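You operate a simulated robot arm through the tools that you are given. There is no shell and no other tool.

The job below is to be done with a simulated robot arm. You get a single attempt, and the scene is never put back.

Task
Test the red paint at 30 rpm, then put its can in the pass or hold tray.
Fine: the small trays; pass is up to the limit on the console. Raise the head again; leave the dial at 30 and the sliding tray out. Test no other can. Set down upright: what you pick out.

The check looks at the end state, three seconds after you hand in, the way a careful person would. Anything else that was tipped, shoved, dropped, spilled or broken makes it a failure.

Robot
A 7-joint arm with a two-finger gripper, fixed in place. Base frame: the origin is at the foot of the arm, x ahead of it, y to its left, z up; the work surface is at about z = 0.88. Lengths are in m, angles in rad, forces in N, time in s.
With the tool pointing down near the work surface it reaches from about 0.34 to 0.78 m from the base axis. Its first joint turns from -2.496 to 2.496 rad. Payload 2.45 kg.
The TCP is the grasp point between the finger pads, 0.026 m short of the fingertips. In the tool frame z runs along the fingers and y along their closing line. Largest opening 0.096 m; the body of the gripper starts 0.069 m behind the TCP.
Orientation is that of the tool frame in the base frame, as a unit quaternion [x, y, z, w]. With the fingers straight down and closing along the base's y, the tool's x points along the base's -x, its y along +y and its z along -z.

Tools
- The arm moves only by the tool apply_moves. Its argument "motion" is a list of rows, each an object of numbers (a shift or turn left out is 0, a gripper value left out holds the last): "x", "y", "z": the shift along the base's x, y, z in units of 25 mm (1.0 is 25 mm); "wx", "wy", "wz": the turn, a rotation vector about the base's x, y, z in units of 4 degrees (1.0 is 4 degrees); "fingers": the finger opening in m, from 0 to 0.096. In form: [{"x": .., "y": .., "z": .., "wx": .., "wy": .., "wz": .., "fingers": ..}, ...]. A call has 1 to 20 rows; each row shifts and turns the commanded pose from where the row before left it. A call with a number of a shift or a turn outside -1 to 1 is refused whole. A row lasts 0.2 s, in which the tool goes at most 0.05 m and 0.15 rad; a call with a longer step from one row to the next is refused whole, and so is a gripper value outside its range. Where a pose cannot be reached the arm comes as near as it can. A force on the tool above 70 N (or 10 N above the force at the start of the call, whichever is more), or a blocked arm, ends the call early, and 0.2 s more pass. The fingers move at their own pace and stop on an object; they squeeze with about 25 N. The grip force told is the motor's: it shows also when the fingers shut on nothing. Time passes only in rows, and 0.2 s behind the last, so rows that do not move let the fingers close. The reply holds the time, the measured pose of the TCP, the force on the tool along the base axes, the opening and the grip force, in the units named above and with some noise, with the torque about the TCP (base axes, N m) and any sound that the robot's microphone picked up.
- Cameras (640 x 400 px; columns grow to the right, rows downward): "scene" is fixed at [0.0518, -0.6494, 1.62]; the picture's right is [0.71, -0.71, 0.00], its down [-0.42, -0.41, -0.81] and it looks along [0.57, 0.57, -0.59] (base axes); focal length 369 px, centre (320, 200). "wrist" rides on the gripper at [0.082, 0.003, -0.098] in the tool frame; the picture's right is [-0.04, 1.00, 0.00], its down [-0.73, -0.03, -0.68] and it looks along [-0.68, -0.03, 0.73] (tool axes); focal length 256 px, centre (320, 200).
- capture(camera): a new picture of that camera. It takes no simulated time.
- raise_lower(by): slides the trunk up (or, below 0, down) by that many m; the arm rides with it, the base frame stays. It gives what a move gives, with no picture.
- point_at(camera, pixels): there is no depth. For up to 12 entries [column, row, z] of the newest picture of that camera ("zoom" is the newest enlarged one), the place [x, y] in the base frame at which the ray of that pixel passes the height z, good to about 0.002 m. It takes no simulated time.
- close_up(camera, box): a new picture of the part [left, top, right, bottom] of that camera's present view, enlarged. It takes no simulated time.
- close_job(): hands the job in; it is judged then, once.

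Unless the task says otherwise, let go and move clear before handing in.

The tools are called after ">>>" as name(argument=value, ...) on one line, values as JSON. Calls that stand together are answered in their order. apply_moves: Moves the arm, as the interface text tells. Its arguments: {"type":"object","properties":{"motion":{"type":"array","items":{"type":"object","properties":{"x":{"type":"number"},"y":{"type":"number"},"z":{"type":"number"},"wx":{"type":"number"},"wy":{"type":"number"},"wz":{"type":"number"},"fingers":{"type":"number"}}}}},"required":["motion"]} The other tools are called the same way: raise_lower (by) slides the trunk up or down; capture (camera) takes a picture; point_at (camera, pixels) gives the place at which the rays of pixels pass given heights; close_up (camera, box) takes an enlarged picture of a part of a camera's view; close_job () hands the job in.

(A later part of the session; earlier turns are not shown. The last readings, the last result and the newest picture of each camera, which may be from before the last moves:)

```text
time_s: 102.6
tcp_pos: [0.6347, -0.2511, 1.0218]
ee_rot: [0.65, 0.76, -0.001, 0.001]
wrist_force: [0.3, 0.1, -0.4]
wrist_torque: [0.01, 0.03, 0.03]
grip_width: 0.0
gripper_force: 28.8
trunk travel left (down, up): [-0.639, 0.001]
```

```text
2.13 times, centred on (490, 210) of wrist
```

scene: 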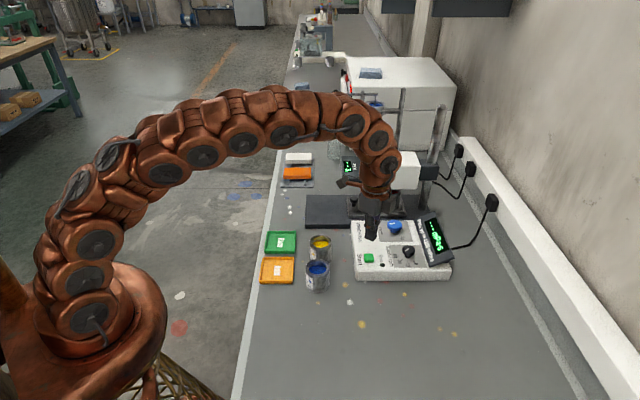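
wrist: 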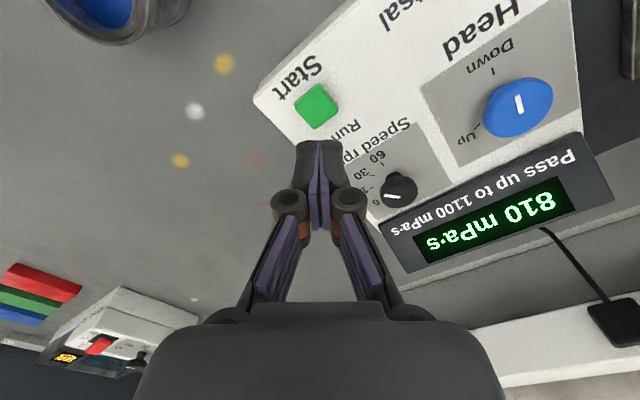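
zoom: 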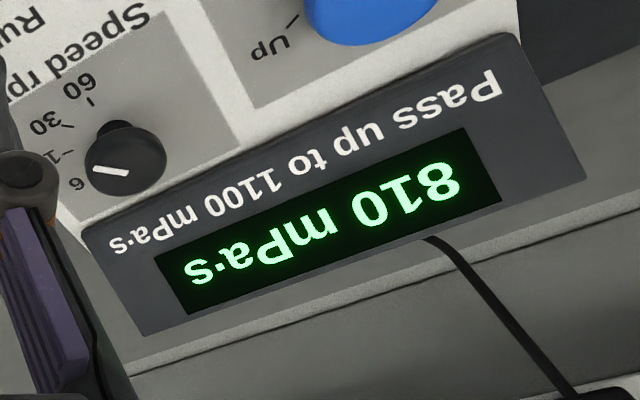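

The result is 810 mPa·s, below the 1100 limit, so the red can goes to Pass. Now raise the head: go back above the head knob with the same 9° tilt, fingers open to 0.062.

>>> apply_moves(motion=[{"wx": -0.214, "wy": -0.718, "z": 0.1, "fingers": 0.062}, {"wx": -0.214, "wy": -0.718, "x": 0.5, "y": 0.08}, {"wx": -0.214, "wy": -0.718, "x": 0.7, "y": 0.115}, {"x": 0.8, "y": 0.13}, {"x": 0.8, "y": 0.13}, {"x": 0.8, "y": 0.13}, {"x": 0.8, "y": 0.13, "z": -0.2}, {"x": 0.7, "y": 0.115, "z": -0.2}, {"x": 0.35, "y": 0.05, "z": -0.2}, {}])

>>> capture(camera="wrist")

>>> close_up(camera="scene", box=[340, 140, 468, 260])

```text
time_s: 104.8
tcp_pos: [0.7718, -0.2295, 1.007]
ee_rot: [0.648, 0.758, 0.031, 0.072]
wrist_force: [-0.1, -0.2, 0.7]
wrist_torque: [0.01, 0.02, -0.03]
grip_width: 0.0617
gripper_force: 0.0
trunk travel left (down, up): [-0.639, 0.001]
```

```text
taken
```

wrist: 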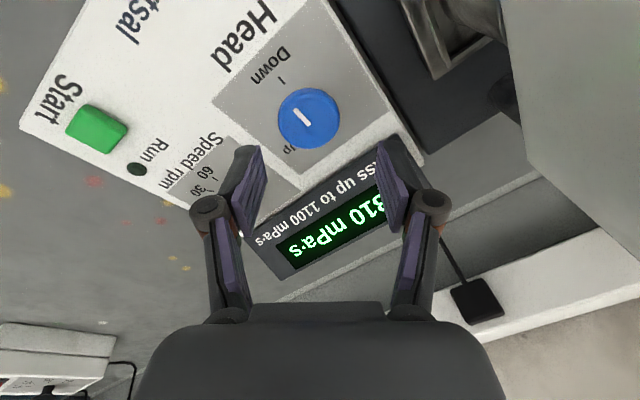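

```text
3.33 times, centred on (404, 200) of scene
```

zoom: 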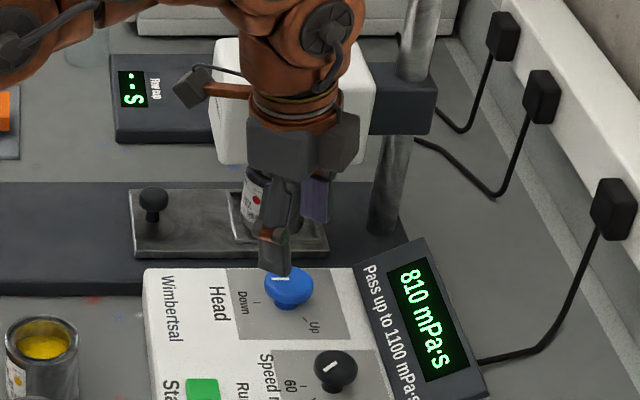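

The knob is centred below (309,118). Descending and gripping.

>>> apply_moves(motion=[{"z": -0.7}, {"z": -0.7}, {"z": -0.66}, {}, {"fingers": 0.03}, {}, {}, {}])

>>> close_up(camera="wrist", box=[230, 60, 410, 210])

```text
time_s: 106.6
tcp_pos: [0.7717, -0.2284, 0.9562]
ee_rot: [0.648, 0.757, 0.032, 0.071]
wrist_force: [-2.8, 0.3, 0.5]
wrist_torque: [0.05, -0.21, 0.0]
grip_width: 0.0409
gripper_force: 44.7
trunk travel left (down, up): [-0.639, 0.001]
```

```text
2.67 times, centred on (320, 135) of wrist
```

zoom: 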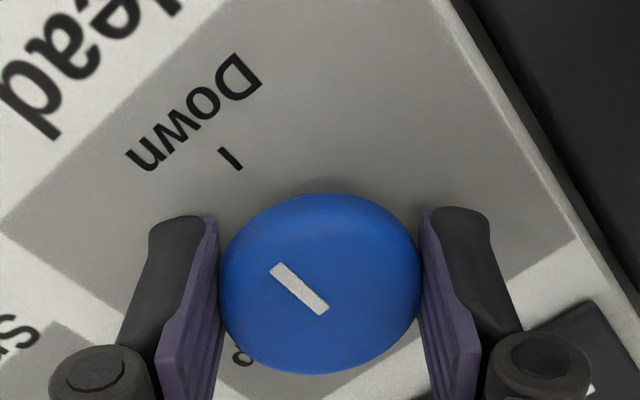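

Gripped. Turn counter-clockwise toward Up: first 72°.

>>> apply_moves(motion=[{"wx": -0.1489, "wy": 0.044, "wz": 0.9864}, {"wx": -0.1489, "wy": 0.044, "wz": 0.9864}, {"wx": -0.1489, "wy": 0.044, "wz": 0.9864}, {"wx": -0.1489, "wy": 0.044, "wz": 0.9864}, {"wx": -0.1489, "wy": 0.044, "wz": 0.9864}, {"wx": -0.1489, "wy": 0.044, "wz": 0.9864}, {"wx": -0.1489, "wy": 0.044, "wz": 0.9864}, {"wx": -0.1489, "wy": 0.044, "wz": 0.9864}, {"wx": -0.1489, "wy": 0.044, "wz": 0.9864}, {"wx": -0.1489, "wy": 0.044, "wz": 0.9864}, {"wx": -0.1489, "wy": 0.044, "wz": 0.9864}, {"wx": -0.1489, "wy": 0.044, "wz": 0.9864}, {"wx": -0.1489, "wy": 0.044, "wz": 0.9864}, {"wx": -0.1489, "wy": 0.044, "wz": 0.9864}, {"wx": -0.1489, "wy": 0.044, "wz": 0.9864}, {"wx": -0.1489, "wy": 0.044, "wz": 0.9864}, {"wx": -0.1489, "wy": 0.044, "wz": 0.9864}, {"wx": -0.1489, "wy": 0.044, "wz": 0.9864}])

>>> close_up(camera="wrist", box=[230, 60, 410, 210])

```text
time_s: 110.4
tcp_pos: [0.7733, -0.2292, 0.9573]
ee_rot: [0.079, 0.994, -0.018, 0.079]
wrist_force: [-7.2, -2.2, -2.8]
wrist_torque: [0.2, -0.27, -0.04]
grip_width: 0.0409
gripper_force: 44.7
trunk travel left (down, up): [-0.639, 0.001]
```

```text
2.67 times, centred on (320, 135) of wrist
```

zoom: 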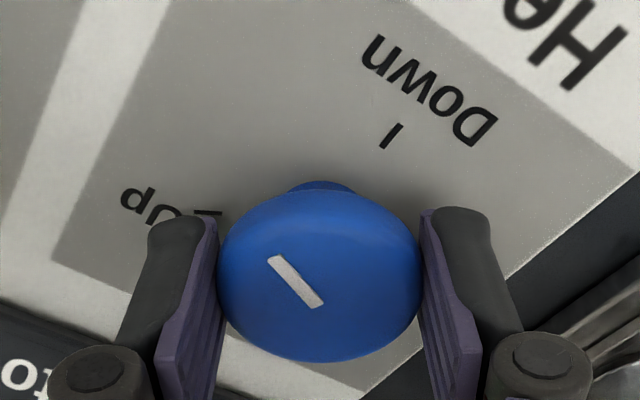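

It follows. Continue another 56° toward Up.

>>> apply_moves(motion=[{"x": -0.04, "z": -0.05, "wx": -0.1489, "wy": 0.044, "wz": 0.9864}, {"wx": -0.1489, "wy": 0.044, "wz": 0.9864}, {"wx": -0.1489, "wy": 0.044, "wz": 0.9864}, {"wx": -0.1489, "wy": 0.044, "wz": 0.9864}, {"wx": -0.1489, "wy": 0.044, "wz": 0.9864}, {"wx": -0.1489, "wy": 0.044, "wz": 0.9864}, {"wx": -0.1489, "wy": 0.044, "wz": 0.9864}, {"wx": -0.1489, "wy": 0.044, "wz": 0.9864}, {"wx": -0.1489, "wy": 0.044, "wz": 0.9864}, {"wx": -0.1489, "wy": 0.044, "wz": 0.9864}, {"wx": -0.1489, "wy": 0.044, "wz": 0.9864}, {"wx": -0.1489, "wy": 0.044, "wz": 0.9864}, {"wx": -0.1489, "wy": 0.044, "wz": 0.9864}, {"wx": -0.1489, "wy": 0.044, "wz": 0.9864}])

>>> close_up(camera="wrist", box=[230, 60, 410, 210])

>>> capture(camera="scene")

```text
time_s: 113.4
tcp_pos: [0.7713, -0.2292, 0.9553]
ee_rot: [-0.397, 0.915, -0.052, 0.06]
wrist_force: [13.8, -15.9, 8.0]
wrist_torque: [0.34, -1.17, -0.04]
grip_width: 0.0401
gripper_force: 45.0
trunk travel left (down, up): [-0.639, 0.001]
```

```text
2.67 times, centred on (320, 135) of wrist
```

zoom: 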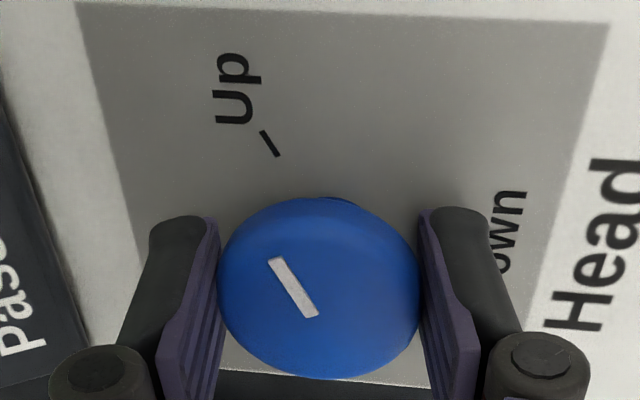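

```text
taken
```

scene: 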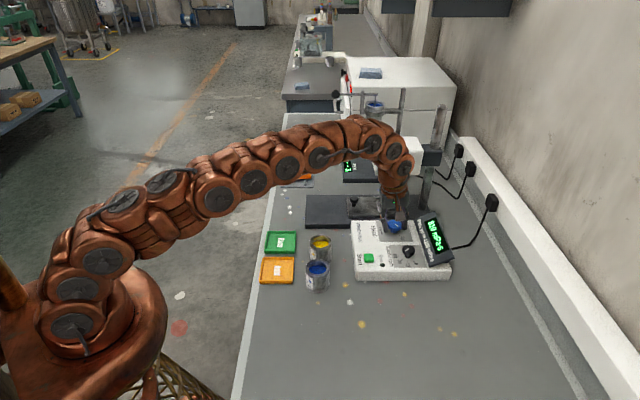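

Pointer is back at Up (52° vs tick 57°, same offset as originally). One more small turn to seat it, then release and back off.

>>> apply_moves(motion=[{"x": 0.02, "y": -0.02, "wx": -0.1489, "wy": 0.044, "wz": 0.9864}, {"wx": -0.08, "wy": 0.02, "wz": 0.5}, {}, {"fingers": 0.062}, {}, {}, {"z": 0.7}, {"z": 0.8}, {"x": -0.5, "y": 0.1, "z": 0.6}, {"x": -0.8, "y": 0.15, "z": 0.3}, {"x": -0.8, "y": 0.15}, {"x": -0.8, "y": 0.15}, {}])

>>> capture(camera="scene")

>>> close_up(camera="scene", box=[340, 130, 468, 260])

>>> close_up(camera="scene", box=[370, 205, 434, 270])

```text
time_s: 116.2
tcp_pos: [0.6984, -0.2145, 1.0151]
ee_rot: [-0.443, 0.893, -0.054, 0.058]
wrist_force: [0.6, 0.1, 0.0]
wrist_torque: [0.01, 0.01, -0.04]
grip_width: 0.0621
gripper_force: 0.1
trunk travel left (down, up): [-0.639, 0.001]
```

```text
taken
```

scene: 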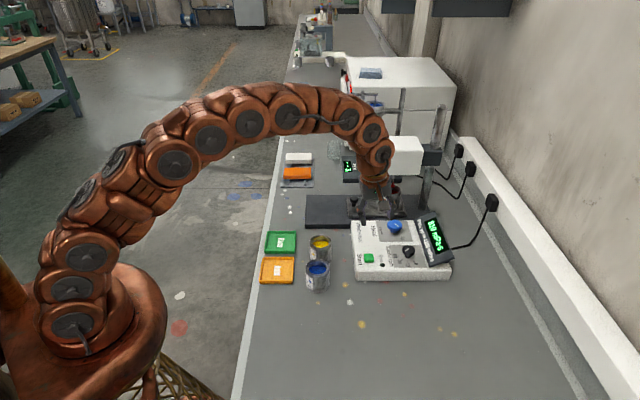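

```text
3.08 times, centred on (404, 195) of scene
```

zoom: 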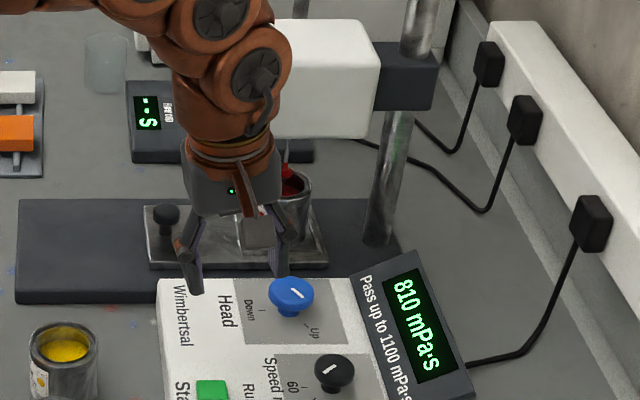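

```text
6.15 times, centred on (402, 238) of scene
```

zoom: 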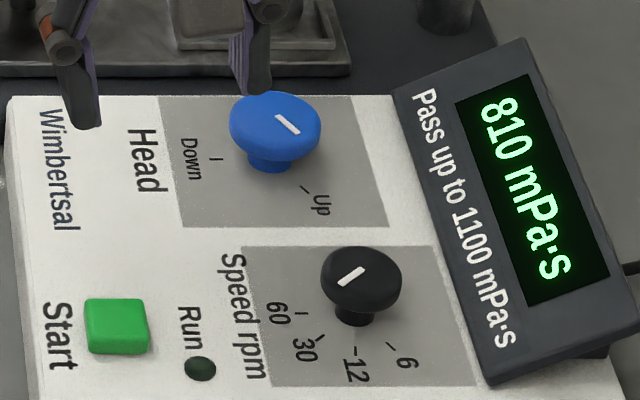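

The head is up again and the knob at Up; dial still on 30. Now to fetch the tray: rotate back to yaw -45° while moving to a clear waypoint near the tray knob.

>>> apply_moves(motion=[{"y": 0.229, "z": 0.04, "wx": 0.1489, "wy": -0.044, "wz": -0.9864, "fingers": 0.05}, {"y": 0.229, "z": 0.04, "wx": 0.1489, "wy": -0.044, "wz": -0.9864}, {"y": 0.229, "z": 0.04, "wx": 0.1489, "wy": -0.044, "wz": -0.9864}, {"y": 0.229, "z": 0.04, "wx": 0.1489, "wy": -0.044, "wz": -0.9864}, {"y": 0.229, "z": 0.04, "wx": 0.1489, "wy": -0.044, "wz": -0.9864}, {"y": 0.229, "z": 0.04, "wx": 0.1489, "wy": -0.044, "wz": -0.9864}, {"y": 0.229, "z": 0.04, "wx": 0.1489, "wy": -0.044, "wz": -0.9864}, {"y": 0.229, "z": 0.04, "wx": 0.1489, "wy": -0.044, "wz": -0.9864}, {"y": 0.229, "z": 0.04, "wx": 0.1489, "wy": -0.044, "wz": -0.9864}, {"y": 0.229, "z": 0.04, "wx": 0.1489, "wy": -0.044, "wz": -0.9864}, {"y": 0.229, "z": 0.04, "wx": 0.1489, "wy": -0.044, "wz": -0.9864}, {"y": 0.229, "z": 0.04, "wx": 0.1489, "wy": -0.044, "wz": -0.9864}, {"y": 0.229, "z": 0.04, "wx": 0.1489, "wy": -0.044, "wz": -0.9864}, {"y": 0.229, "z": 0.04, "wx": 0.1489, "wy": -0.044, "wz": -0.9864}, {"y": 0.229, "z": 0.04, "wx": 0.1489, "wy": -0.044, "wz": -0.9864}, {"y": 0.229, "z": 0.04, "wx": 0.1489, "wy": -0.044, "wz": -0.9864}, {"y": 0.229, "z": 0.04, "wx": 0.1489, "wy": -0.044, "wz": -0.9864}, {"y": 0.229, "z": 0.04, "wx": 0.1489, "wy": -0.044, "wz": -0.9864}, {"y": 0.229, "z": 0.04, "wx": 0.1489, "wy": -0.044, "wz": -0.9864}, {"y": 0.229, "z": 0.04, "wx": 0.1489, "wy": -0.044, "wz": -0.9864}])

>>> apply_moves(motion=[{"wx": 0.1489, "wy": -0.044, "wz": -0.9864}, {"wx": 0.1489, "wy": -0.044, "wz": -0.9864}, {"wx": 0.1489, "wy": -0.044, "wz": -0.9864}, {"wx": 0.1489, "wy": -0.044, "wz": -0.9864}, {"wx": 0.06, "wy": -0.02, "wz": -0.42}, {"wx": 0.47, "wy": -0.09}, {}])

>>> capture(camera="wrist")

>>> capture(camera="scene")

```text
time_s: 120.4
tcp_pos: [0.6986, -0.1008, 1.0342]
ee_rot: [0.233, 0.969, -0.004, 0.078]
wrist_force: [-0.4, -0.2, 0.5]
wrist_torque: [0.0, -0.01, -0.01]
grip_width: 0.0503
gripper_force: 0.1
trunk travel left (down, up): [-0.639, 0.001]
```

```text
time_s: 122.0
tcp_pos: [0.6986, -0.1008, 1.0356]
ee_rot: [0.381, 0.921, 0.023, 0.075]
wrist_force: [0.0, 0.2, 0.1]
wrist_torque: [-0.01, -0.05, 0.02]
grip_width: 0.0499
gripper_force: 0.0
trunk travel left (down, up): [-0.639, 0.001]
```

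```text
taken
```

wrist: 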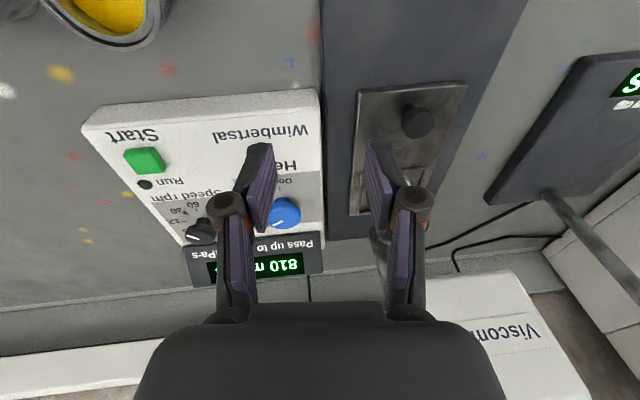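

```text
taken
```

scene: 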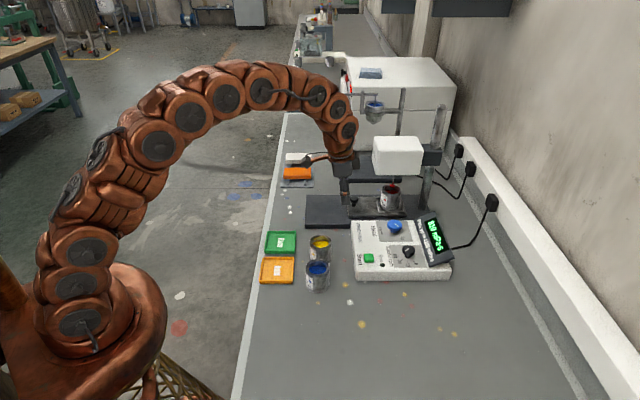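

The tray knob shows at (418,120) in the wrist view and the head is clear. Moving above the knob.

>>> apply_moves(motion=[{"x": 0.627, "y": 0.28, "z": -0.2}, {"x": 0.627, "y": 0.28, "z": -0.2}, {"x": 0.627, "y": 0.28, "z": -0.25}, {"x": 0.627, "y": 0.28, "z": -0.25}, {"x": 0.627, "y": 0.28, "z": -0.25}, {"x": 0.627, "y": 0.28, "z": -0.25}, {}])

>>> capture(camera="wrist")

>>> close_up(camera="scene", box=[310, 140, 438, 225])

```text
time_s: 123.6
tcp_pos: [0.7932, -0.0583, 0.9992]
ee_rot: [0.382, 0.921, 0.022, 0.075]
wrist_force: [-0.5, 0.7, -0.3]
wrist_torque: [0.01, 0.01, 0.03]
grip_width: 0.0501
gripper_force: 0.0
trunk travel left (down, up): [-0.639, 0.001]
```

```text
taken
```

wrist: 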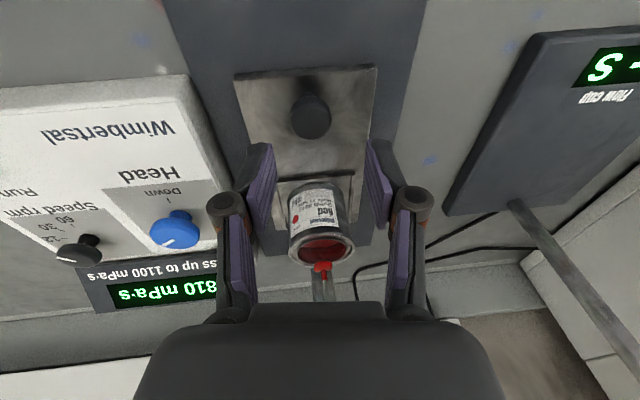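

```text
4.71 times, centred on (374, 182) of scene
```

zoom: 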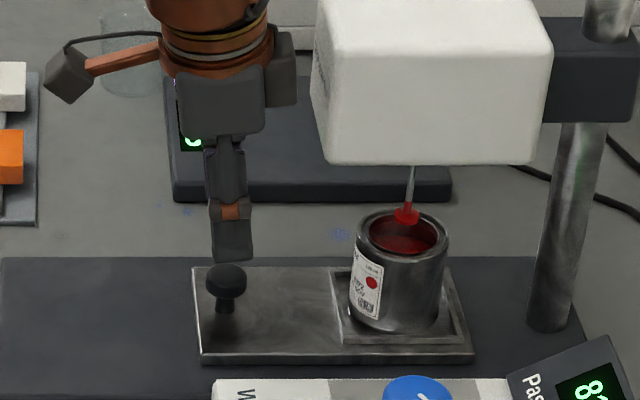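

The knob is centred under the fingers (311,116). Descending and gripping.

>>> apply_moves(motion=[{"z": -0.7}, {"x": -0.04, "y": 0.04, "z": -0.75}, {"z": -0.72}, {}, {"fingers": 0.015}, {}, {}, {}])

>>> capture(camera="wrist")

```text
time_s: 125.4
tcp_pos: [0.7913, -0.0575, 0.9461]
ee_rot: [0.381, 0.921, 0.022, 0.075]
wrist_force: [-9.8, -5.2, -2.0]
wrist_torque: [0.03, -0.01, -0.06]
grip_width: 0.0264
gripper_force: 45.1
trunk travel left (down, up): [-0.639, 0.001]
```

```text
taken
```

wrist: 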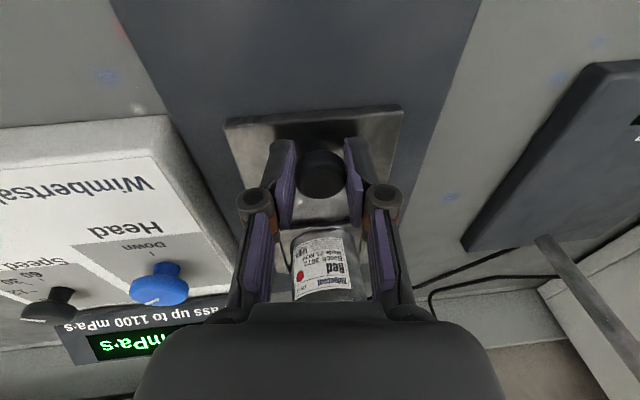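

Gripped at 0.0264 m. Pull the tray outward gently, 13 cm first.

>>> apply_moves(motion=[{"x": -0.03, "y": -0.03}, {"x": -0.141, "y": 0.141}, {"x": -0.283, "y": 0.283}, {"x": -0.283, "y": 0.283}, {"x": -0.283, "y": 0.283}, {"x": -0.283, "y": 0.283}, {"x": -0.283, "y": 0.283}, {"x": -0.283, "y": 0.283}, {"x": -0.283, "y": 0.283}, {"x": -0.283, "y": 0.283}, {"x": -0.283, "y": 0.283}, {"x": -0.283, "y": 0.283}, {"x": -0.283, "y": 0.283}, {"x": -0.283, "y": 0.283}, {"x": -0.141, "y": 0.141}, {}])

>>> close_up(camera="scene", box=[280, 140, 408, 225])

```text
time_s: 128.8
tcp_pos: [0.6998, 0.0346, 0.9466]
ee_rot: [0.382, 0.921, 0.023, 0.074]
wrist_force: [1.0, 2.0, -10.6]
wrist_torque: [0.14, -0.02, -0.06]
grip_width: 0.0267
gripper_force: 45.2
trunk travel left (down, up): [-0.639, 0.001]
```

```text
4.71 times, centred on (344, 182) of scene
```

zoom: 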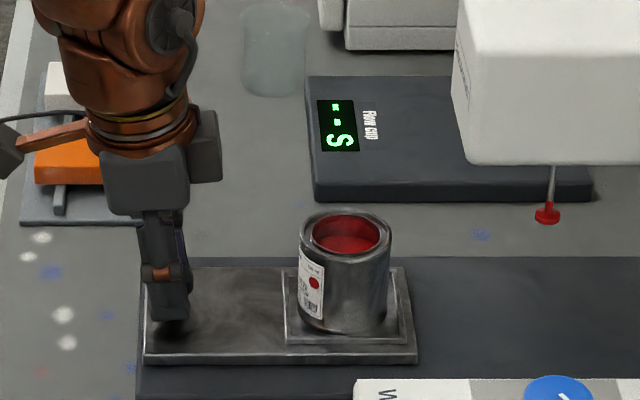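

The tray is nearly out; about 17 mm remain. Continue in small steps until the outer stop.

>>> apply_moves(motion=[{"x": -0.141, "y": 0.141, "z": -0.03}, {"x": -0.141, "y": 0.141}, {"x": -0.113, "y": 0.113}, {}])

>>> apply_moves(motion=[{"x": -0.07, "y": 0.07}, {}])

>>> close_up(camera="scene", box=[280, 140, 408, 225])

```text
time_s: 129.8
tcp_pos: [0.6898, 0.0429, 0.9448]
ee_rot: [0.381, 0.921, 0.023, 0.075]
wrist_force: [0.1, -0.9, -1.7]
wrist_torque: [0.0, -0.17, 0.03]
grip_width: 0.0266
gripper_force: 45.5
trunk travel left (down, up): [-0.639, 0.001]
```

```text
time_s: 130.4
tcp_pos: [0.6885, 0.0455, 0.946]
ee_rot: [0.382, 0.921, 0.023, 0.075]
wrist_force: [1.2, 0.1, 0.0]
wrist_torque: [-0.28, -0.49, -0.05]
grip_width: 0.0265
gripper_force: 45.1
trunk travel left (down, up): [-0.639, 0.001]
```

```text
4.71 times, centred on (344, 182) of scene
```

zoom: 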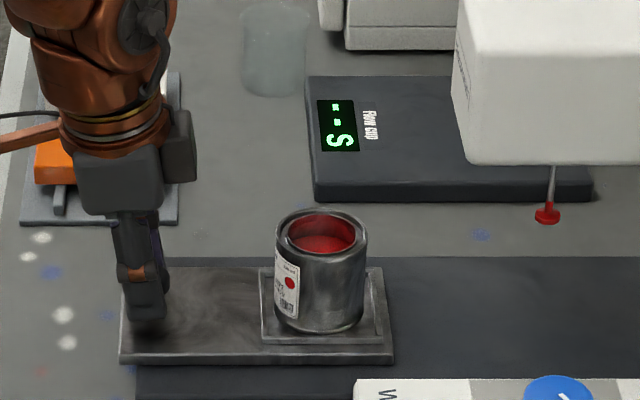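

Nearly the original out position; pull 2 mm more to feel the stop.

>>> apply_moves(motion=[{"x": -0.057, "y": 0.057}, {}])

>>> apply_moves(motion=[{"x": -0.057, "y": 0.057}, {}])

```text
time_s: 131.0
tcp_pos: [0.687, 0.0464, 0.9457]
ee_rot: [0.381, 0.921, 0.023, 0.075]
wrist_force: [1.4, 1.1, 3.5]
wrist_torque: [0.12, -0.08, 0.03]
grip_width: 0.0268
gripper_force: 45.0
trunk travel left (down, up): [-0.639, 0.001]
```

```text
time_s: 131.6
tcp_pos: [0.6858, 0.0474, 0.945]
ee_rot: [0.381, 0.921, 0.024, 0.076]
wrist_force: [6.3, 1.6, 3.2]
wrist_torque: [0.13, -0.21, 0.06]
grip_width: 0.0266
gripper_force: 45.0
trunk travel left (down, up): [-0.639, 0.001]
```

>>> apply_moves(motion=[{"x": -0.057, "y": 0.057}, {}])

>>> close_up(camera="scene", box=[280, 170, 376, 230])

```text
time_s: 132.2
tcp_pos: [0.6853, 0.0467, 0.9452]
ee_rot: [0.381, 0.921, 0.025, 0.076]
wrist_force: [20.3, -9.4, 2.4]
wrist_torque: [-0.33, -0.79, -0.11]
grip_width: 0.0266
gripper_force: 45.1
trunk travel left (down, up): [-0.639, 0.001]
```

```text
6.67 times, centred on (328, 200) of scene
```

zoom: 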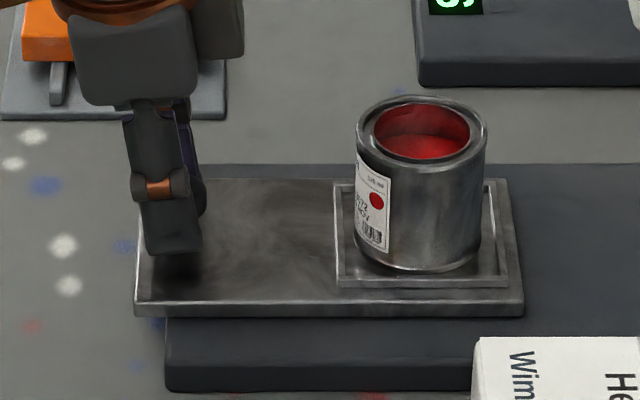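

The outer stop is felt (22 N), so the tray is fully out with the can riding in it. Release the knob, rise and rotate back to yaw +45° for picking the can.

>>> apply_moves(motion=[{"fingers": 0.05}, {}, {}, {"z": 0.6}, {"z": 0.8}, {"x": -0.2, "z": 0.8}, {"x": -0.4, "z": 0.8}, {"z": 0.8, "wx": 0.085, "wy": 1.0}, {"z": 0.4, "wx": 0.085, "wy": 1.0}, {"wx": 0.0, "wy": 0.23}, {}])

>>> capture(camera="scene")

```text
time_s: 134.6
tcp_pos: [0.6697, 0.0495, 1.051]
ee_rot: [0.382, 0.924, -0.001, 0.0]
wrist_force: [-0.1, 0.3, -0.1]
wrist_torque: [0.01, 0.01, 0.02]
grip_width: 0.0502
gripper_force: 0.1
trunk travel left (down, up): [-0.639, 0.001]
```

```text
taken
```

scene: 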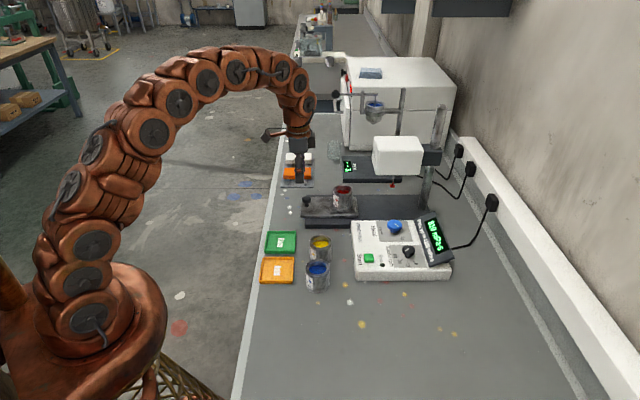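

Level now. Rotating back to yaw +45° and moving to view the can.

>>> apply_moves(motion=[{"x": -0.02, "y": -0.238, "z": 0.04, "wz": 1, "fingers": 0.084}, {"x": -0.02, "y": -0.238, "z": 0.04, "wz": 1}, {"x": -0.02, "y": -0.238, "z": 0.04, "wz": 1}, {"x": -0.02, "y": -0.238, "z": 0.04, "wz": 1}, {"x": -0.02, "y": -0.238, "z": 0.04, "wz": 1}, {"x": -0.02, "y": -0.238, "z": 0.04, "wz": 1}, {"x": -0.02, "y": -0.238, "z": 0.04, "wz": 1}, {"x": -0.02, "y": -0.238, "z": 0.04, "wz": 1}, {"x": -0.02, "y": -0.238, "z": 0.04, "wz": 1}, {"x": -0.02, "y": -0.238, "z": 0.04, "wz": 1}, {"x": -0.02, "y": -0.238, "z": 0.04, "wz": 1}, {"x": -0.02, "y": -0.238, "z": 0.04, "wz": 1}, {"x": -0.02, "y": -0.238, "z": 0.04, "wz": 1}, {"x": -0.02, "y": -0.238, "z": 0.04, "wz": 1}, {"x": -0.02, "y": -0.238, "z": 0.04, "wz": 1}, {"x": -0.02, "y": -0.238, "z": 0.04, "wz": 1}, {"x": -0.02, "y": -0.238, "z": 0.04, "wz": 1}, {"x": -0.02, "y": -0.238, "z": 0.04, "wz": 1}, {"x": -0.02, "y": -0.238, "z": 0.04, "wz": 1}, {"x": -0.02, "y": -0.238, "z": 0.04, "wz": 1}])

>>> apply_moves(motion=[{"wz": 0.83}, {"wz": 0.83}, {"wz": 0.83}, {}])

>>> capture(camera="wrist")

>>> close_up(camera="wrist", box=[380, 0, 540, 100])

```text
time_s: 138.8
tcp_pos: [0.659, -0.0692, 1.0694]
ee_rot: [-0.302, 0.953, 0.001, 0.002]
wrist_force: [-0.6, -0.7, -0.5]
wrist_torque: [0.02, 0.03, -0.01]
grip_width: 0.0842
gripper_force: 0.0
trunk travel left (down, up): [-0.639, 0.001]
```

```text
time_s: 139.8
tcp_pos: [0.6583, -0.0687, 1.0699]
ee_rot: [-0.383, 0.924, -0.001, 0.001]
wrist_force: [0.5, 0.0, 0.0]
wrist_torque: [-0.02, -0.02, 0.01]
grip_width: 0.084
gripper_force: 0.0
trunk travel left (down, up): [-0.639, 0.001]
```

```text
taken
```

wrist: 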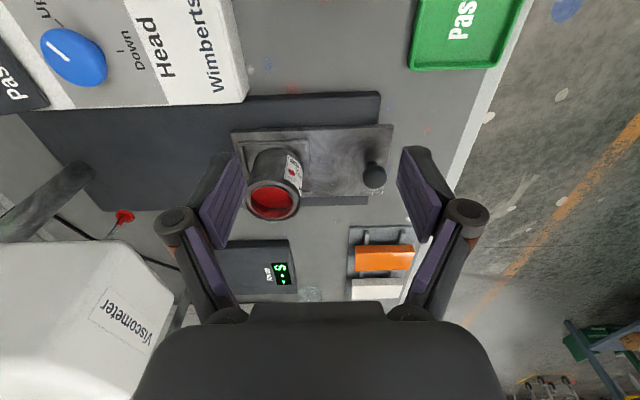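

```text
4.00 times, centred on (460, 50) of wrist
```

zoom: 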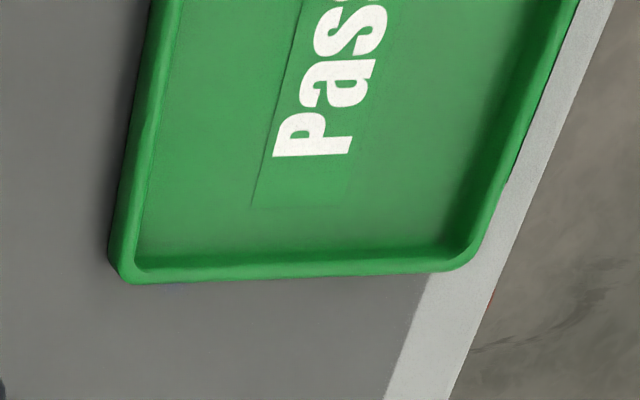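

Red can at (272,190), tray out, spindle clear. Move above the can at z≈1.01.

>>> apply_moves(motion=[{"x": 0.715, "y": 0.223, "z": -0.4}, {"x": 0.715, "y": 0.223, "z": -0.4}, {"x": 0.715, "y": 0.223, "z": -0.4}, {"x": 0.715, "y": 0.223, "z": -0.4}, {"x": 0.715, "y": 0.223, "z": -0.4}, {"x": 0.715, "y": 0.223, "z": -0.35}, {}])

>>> capture(camera="wrist")

>>> close_up(camera="scene", box=[304, 160, 384, 225])

```text
time_s: 141.4
tcp_pos: [0.7658, -0.0373, 1.0114]
ee_rot: [-0.382, 0.924, 0.0, 0.001]
wrist_force: [0.5, 0.4, 0.5]
wrist_torque: [0.03, -0.04, 0.0]
grip_width: 0.084
gripper_force: 0.0
trunk travel left (down, up): [-0.639, 0.001]
```

```text
taken
```

wrist: 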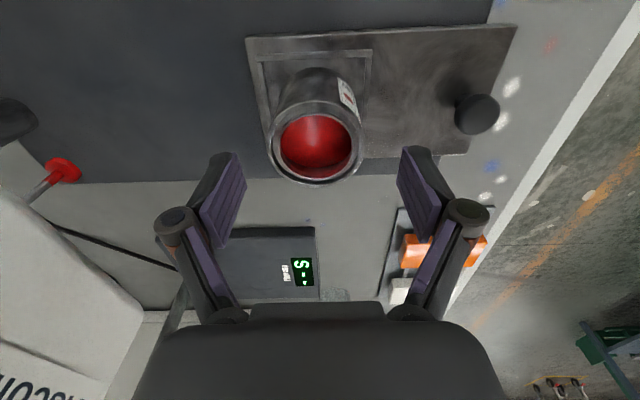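

```text
6.15 times, centred on (344, 192) of scene
```

zoom: 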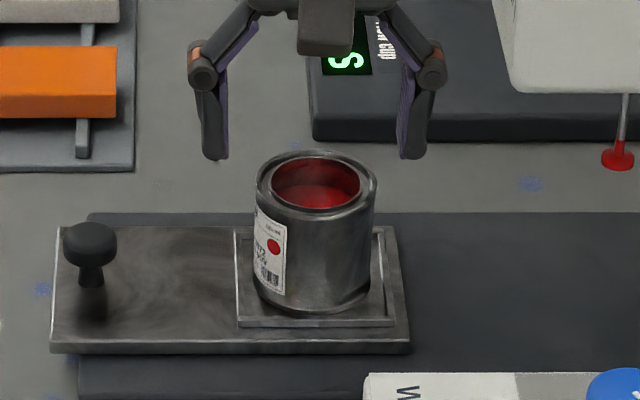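

Rim centre indicates the can at a≈0.5195, b≈0.5713, i.e. (0.7713, -0.0366). Descend with that correction to z≈0.958.

>>> apply_moves(motion=[{"x": 0.06, "y": 0.01, "z": -0.4}, {"x": 0.1, "y": 0.01, "z": -0.5}, {"x": 0.06, "y": 0.01, "z": -0.6}, {"z": -0.6}, {}])

>>> capture(camera="wrist")

>>> close_up(camera="scene", box=[304, 160, 384, 225])

```text
time_s: 142.6
tcp_pos: [0.7703, -0.034, 0.9591]
ee_rot: [-0.383, 0.924, 0.0, 0.001]
wrist_force: [-0.4, -0.8, 0.9]
wrist_torque: [0.0, -0.02, 0.0]
grip_width: 0.084
gripper_force: 0.1
trunk travel left (down, up): [-0.639, 0.001]
```

```text
taken
```

wrist: 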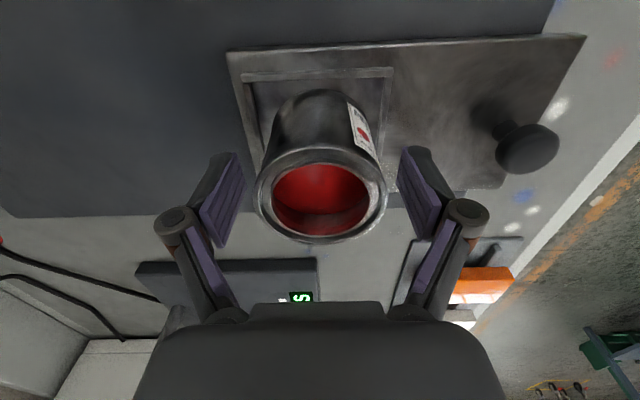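

```text
6.15 times, centred on (344, 192) of scene
```

zoom: 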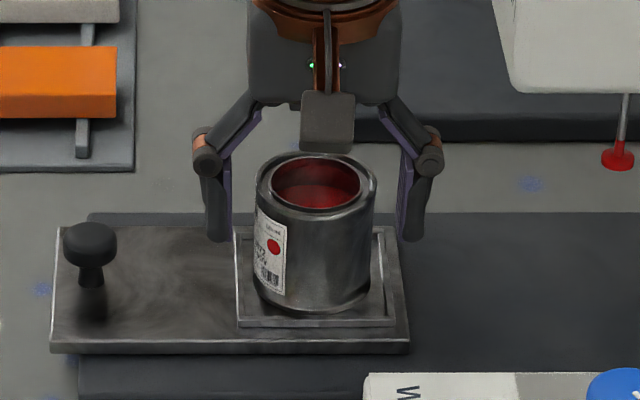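

The can is centred between the fingers (rim 255–387, centre 321). Closing.

>>> apply_moves(motion=[{"fingers": 0.05}, {}, {}, {}, {}])

>>> apply_moves(motion=[{"z": 0.2}, {"z": 0.4}, {"z": 0.4}, {}])

>>> capture(camera="wrist")

>>> close_up(camera="scene", box=[304, 160, 384, 225])

```text
time_s: 143.8
tcp_pos: [0.771, -0.035, 0.9585]
ee_rot: [-0.383, 0.924, -0.001, 0.001]
wrist_force: [-0.3, 0.0, 0.7]
wrist_torque: [0.03, 0.07, 0.02]
grip_width: 0.0608
gripper_force: 24.7
trunk travel left (down, up): [-0.639, 0.001]
```

```text
time_s: 144.8
tcp_pos: [0.7716, -0.0343, 0.984]
ee_rot: [-0.383, 0.924, 0.001, 0.001]
wrist_force: [0.0, 0.0, -2.2]
wrist_torque: [-0.01, 0.01, 0.0]
grip_width: 0.0609
gripper_force: 25.2
trunk travel left (down, up): [-0.639, 0.001]
```

```text
taken
```

wrist: 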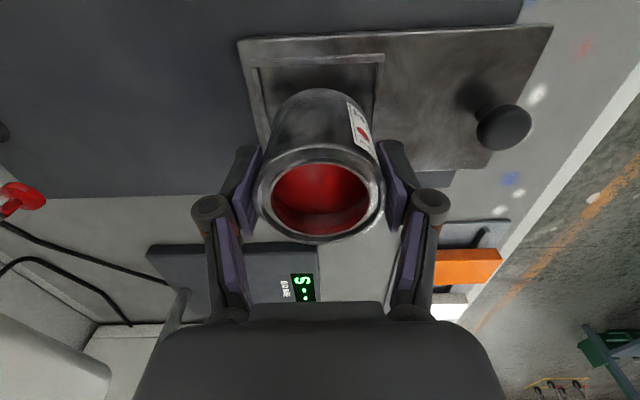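

```text
6.15 times, centred on (344, 192) of scene
```

zoom: 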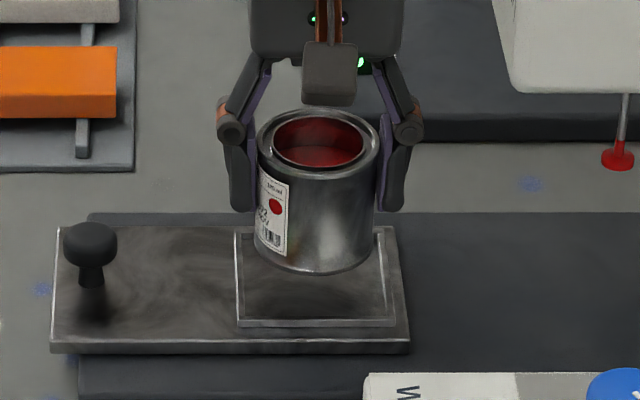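

The can is lifted level and centred in the grip. While carrying it back I'll raise to a safe height; meanwhile measure the Pass tray with the scene camera.

>>> apply_moves(motion=[{"x": -0.3, "y": 0.02}, {"x": -0.45, "y": 0.04, "z": 0.1}, {"x": -0.5, "y": 0.045, "z": 0.3}, {"x": -0.5, "y": 0.045, "z": 0.4}, {"x": -0.5, "y": 0.045, "z": 0.5}, {"x": -0.5, "y": 0.045, "z": 0.5}, {"x": -0.4, "y": 0.03}, {"x": -0.2, "y": 0.02}, {}])

>>> close_up(camera="scene", box=[255, 222, 311, 260])

>>> capture(camera="wrist")

>>> capture(camera="scene")

```text
time_s: 146.8
tcp_pos: [0.6873, -0.0275, 1.0295]
ee_rot: [-0.382, 0.924, 0.0, 0.002]
wrist_force: [0.4, -0.3, -1.9]
wrist_torque: [-0.04, 0.02, -0.01]
grip_width: 0.0608
gripper_force: 25.3
trunk travel left (down, up): [-0.639, 0.001]
```

```text
10.53 times, centred on (283, 241) of scene
```

zoom: 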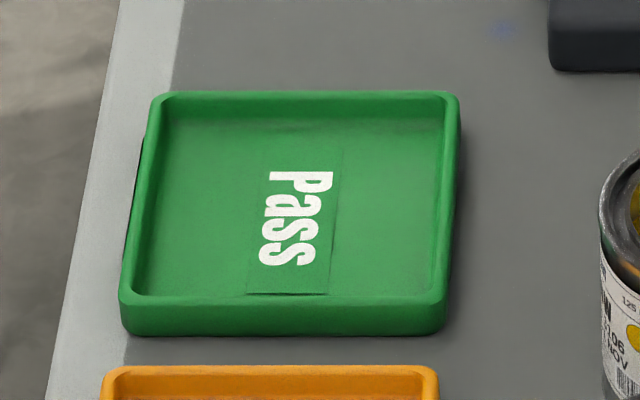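

```text
taken
```

wrist: 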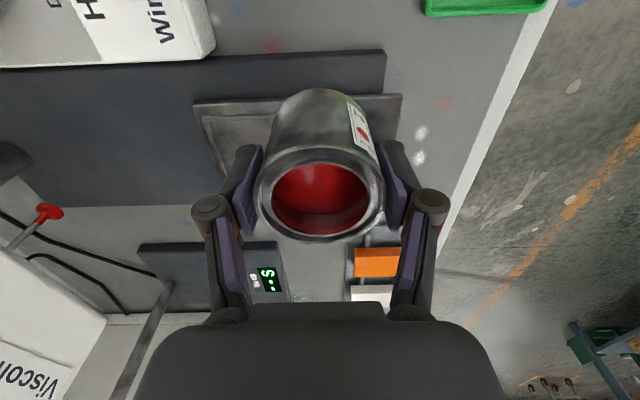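

```text
taken
```

scene: 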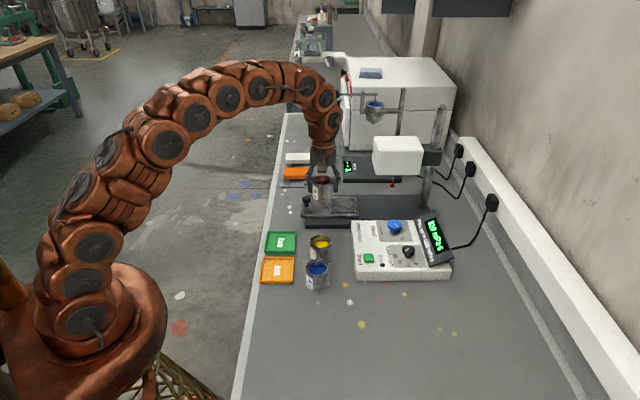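

Measure the Pass tray's inner rim corners (rim about 11 mm high).

>>> point_at(camera="scene", pixels=[[268.57, 231.69, 0.8915], [294.68, 231.69, 0.8915], [293.92, 250.02, 0.8915], [265.43, 250.02, 0.8915], [281.5, 240.9, 0.8915], [281.5, 240.9, 0.883]])

>>> point_at(camera="wrist", pixels=[[424, 15, 0.8915], [530, 13, 0.8915]])

```text
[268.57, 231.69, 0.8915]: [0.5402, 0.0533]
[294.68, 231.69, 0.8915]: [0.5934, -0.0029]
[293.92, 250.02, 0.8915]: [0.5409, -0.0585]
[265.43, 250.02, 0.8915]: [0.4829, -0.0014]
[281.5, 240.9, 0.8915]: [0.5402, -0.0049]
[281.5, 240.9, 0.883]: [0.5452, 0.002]
```

```text
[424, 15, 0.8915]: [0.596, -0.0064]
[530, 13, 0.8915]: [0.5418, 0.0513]
```

Pass tray inner area is about 78 mm square centred near a=0.378, b=0.3845, i.e. (0.5385, -0.0053). Carry the can there slowly.

>>> apply_moves(motion=[{"x": -0.3, "y": 0.045}, {"x": -0.5, "y": 0.075}, {"x": -0.6, "y": 0.09}, {"x": -0.6, "y": 0.09}, {"x": -0.6, "y": 0.09}, {"x": -0.6, "y": 0.09}, {"x": -0.6, "y": 0.09}, {"x": -0.6, "y": 0.09}, {"x": -0.6, "y": 0.09}, {"x": -0.5, "y": 0.07}, {"x": -0.3, "y": 0.045}, {"x": -0.15, "y": 0.02}, {"z": -0.4}, {"z": -0.5}, {"z": -0.5}, {}])

>>> capture(camera="wrist")

>>> close_up(camera="scene", box=[250, 190, 330, 265])

```text
time_s: 150.2
tcp_pos: [0.5389, -0.004, 0.9945]
ee_rot: [-0.383, 0.924, 0.0, 0.002]
wrist_force: [-0.3, -0.3, -1.9]
wrist_torque: [0.0, -0.03, -0.02]
grip_width: 0.0611
gripper_force: 25.1
trunk travel left (down, up): [-0.639, 0.001]
```

```text
taken
```

wrist: 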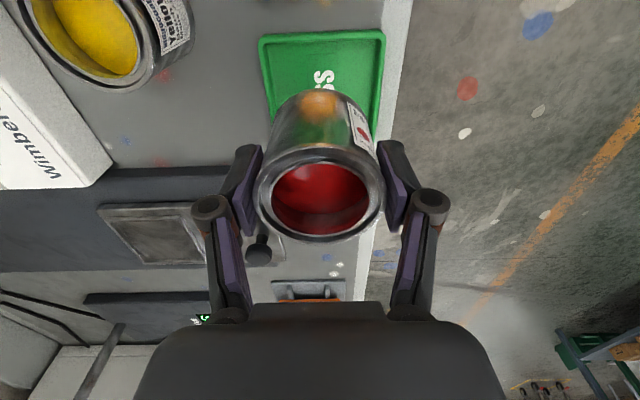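

```text
5.33 times, centred on (290, 228) of scene
```

zoom: 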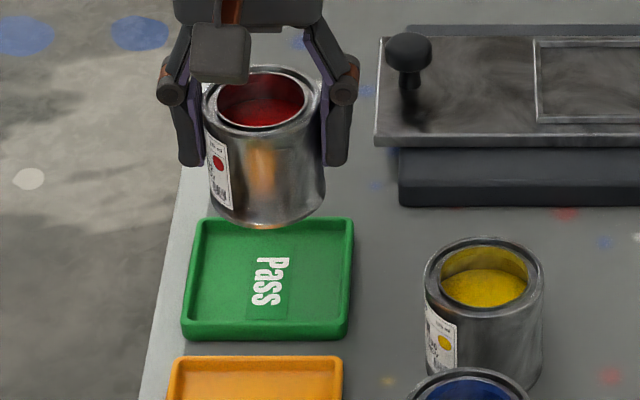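

Zoom the wrist view to check the can's alignment with the Pass tray's near corners.

>>> close_up(camera="wrist", box=[240, 20, 400, 140])

>>> point_at(camera="wrist", pixels=[[260, 38, 0.8915], [385, 32, 0.8915]])

```text
3.33 times, centred on (320, 80) of wrist
```

zoom: 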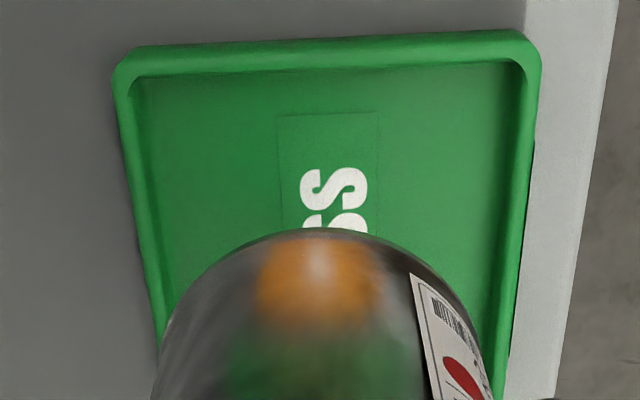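

```text
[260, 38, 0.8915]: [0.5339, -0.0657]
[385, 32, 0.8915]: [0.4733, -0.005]
```

Target can centre a≈0.376, b≈0.3825; I'm within 3 mm. Adjust and lower to about 1 cm above the tray floor.

>>> apply_moves(motion=[{"x": -0.125, "y": -0.045}, {"z": -0.5}, {"z": -0.5}, {"z": -0.5}, {"z": -0.4}, {}])

>>> close_up(camera="scene", box=[250, 205, 320, 260])

>>> close_up(camera="wrist", box=[220, 30, 420, 160])

```text
time_s: 151.6
tcp_pos: [0.5346, -0.0052, 0.9467]
ee_rot: [-0.383, 0.924, -0.001, 0.001]
wrist_force: [0.1, -0.9, -1.0]
wrist_torque: [-0.03, 0.04, -0.02]
grip_width: 0.0607
gripper_force: 25.1
trunk travel left (down, up): [-0.639, 0.001]
```

```text
7.27 times, centred on (285, 232) of scene
```

zoom: 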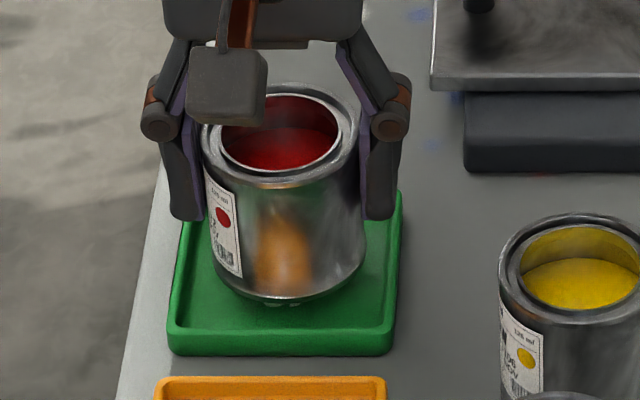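

```text
3.08 times, centred on (320, 95) of wrist
```

zoom: 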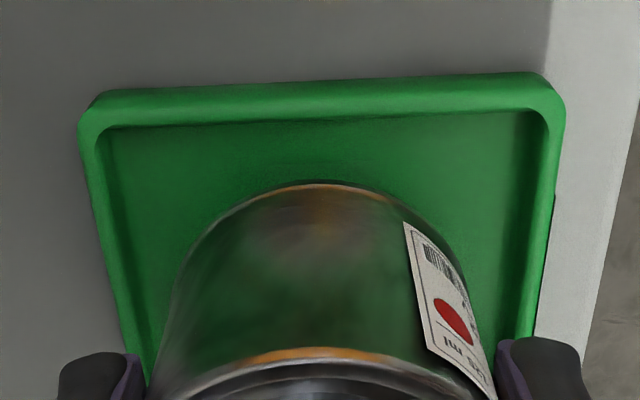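

Sideways it's centred; the near gap is ~11 mm of 17 mm total, so shift 2.5 mm to the near side and lower to contact.

>>> apply_moves(motion=[{"x": -0.07, "y": -0.07}, {"z": -0.15}, {"z": -0.15}, {}])

>>> apply_moves(motion=[{"z": -0.08}, {"z": -0.06}, {}])

>>> apply_moves(motion=[{"z": -0.05}, {}])

```text
time_s: 152.6
tcp_pos: [0.5337, -0.0088, 0.9399]
ee_rot: [-0.383, 0.924, -0.001, 0.001]
wrist_force: [-0.6, -0.3, -2.0]
wrist_torque: [0.01, 0.01, -0.02]
grip_width: 0.0608
gripper_force: 25.3
trunk travel left (down, up): [-0.639, 0.001]
```

```text
time_s: 153.4
tcp_pos: [0.5345, -0.0079, 0.9351]
ee_rot: [-0.383, 0.924, 0.0, 0.002]
wrist_force: [0.0, -0.4, -1.2]
wrist_torque: [-0.01, -0.02, 0.0]
grip_width: 0.0609
gripper_force: 24.7
trunk travel left (down, up): [-0.639, 0.001]
```

```text
time_s: 154.0
tcp_pos: [0.5333, -0.0078, 0.9346]
ee_rot: [-0.382, 0.924, 0.0, 0.001]
wrist_force: [-0.4, 0.7, -2.0]
wrist_torque: [0.0, -0.02, 0.02]
grip_width: 0.0611
gripper_force: 25.5
trunk travel left (down, up): [-0.639, 0.001]
```

Bottom at about z≈0.885, no contact yet. Continue 1 mm at a time.

>>> apply_moves(motion=[{"z": -0.05}, {}])

>>> apply_moves(motion=[{"z": -0.05}, {}])

>>> close_up(camera="scene", box=[250, 205, 320, 260])

```text
time_s: 154.6
tcp_pos: [0.5338, -0.0073, 0.933]
ee_rot: [-0.383, 0.924, 0.0, 0.001]
wrist_force: [-0.9, 0.5, -1.0]
wrist_torque: [0.0, 0.02, 0.02]
grip_width: 0.0608
gripper_force: 25.0
trunk travel left (down, up): [-0.639, 0.001]
```

```text
time_s: 155.2
tcp_pos: [0.5346, -0.0082, 0.9326]
ee_rot: [-0.384, 0.923, 0.0, 0.002]
wrist_force: [0.0, -0.6, 6.1]
wrist_torque: [-0.01, 0.17, 0.02]
grip_width: 0.0608
gripper_force: 24.9
trunk travel left (down, up): [-0.639, 0.001]
```

```text
7.27 times, centred on (285, 232) of scene
```

zoom: 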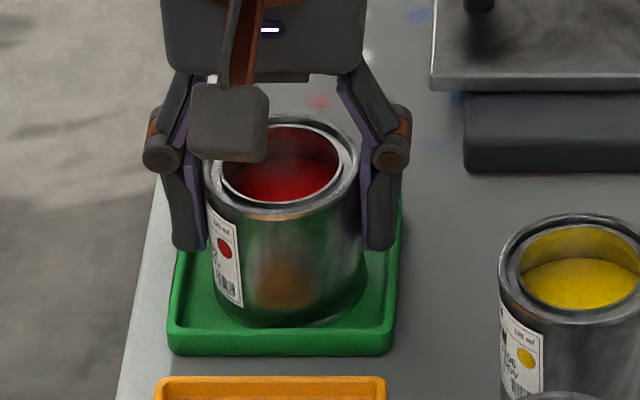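

Contact felt at z≈0.883 under the can (tray floor), can inside the rim. One more check from the wrist view before release.

>>> close_up(camera="wrist", box=[220, 30, 420, 160])

>>> close_up(camera="scene", box=[264, 225, 312, 258])

```text
3.08 times, centred on (320, 95) of wrist
```

zoom: 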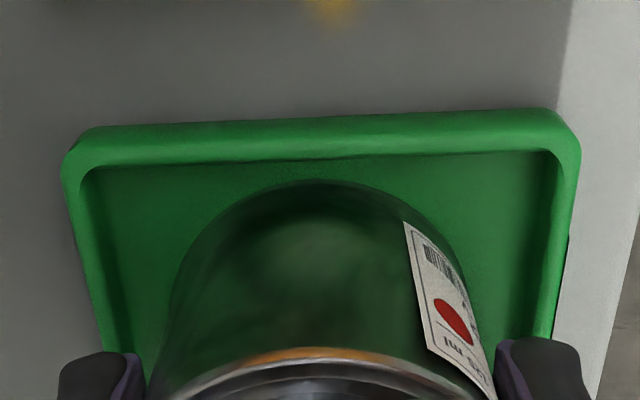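

```text
12.12 times, centred on (288, 242) of scene
```

zoom: 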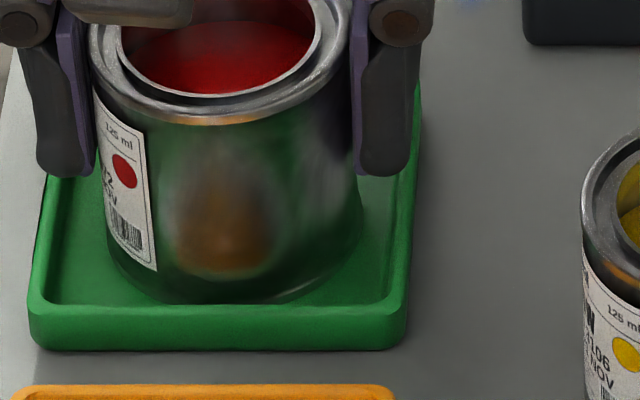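

The can stands inside the Pass tray with room all round. Releasing.

>>> apply_moves(motion=[{"z": 0.02, "fingers": 0.07}, {"fingers": 0.076}, {}, {}])

>>> close_up(camera="scene", box=[256, 215, 316, 260])

```text
time_s: 156.2
tcp_pos: [0.5347, -0.0074, 0.9339]
ee_rot: [-0.382, 0.924, -0.001, 0.002]
wrist_force: [0.1, 0.0, -0.7]
wrist_torque: [-0.01, 0.01, -0.03]
grip_width: 0.0762
gripper_force: 0.0
trunk travel left (down, up): [-0.639, 0.001]
```

```text
8.89 times, centred on (286, 238) of scene
```

zoom: 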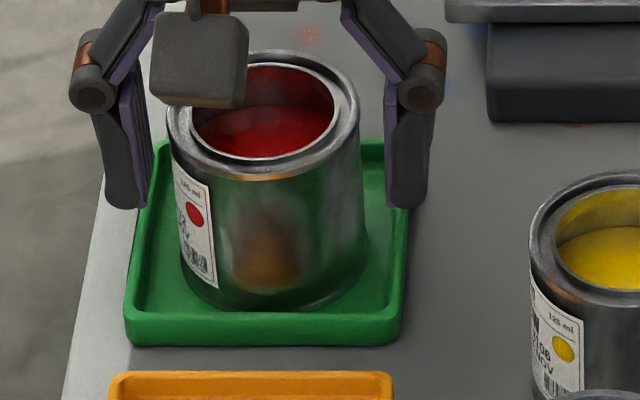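

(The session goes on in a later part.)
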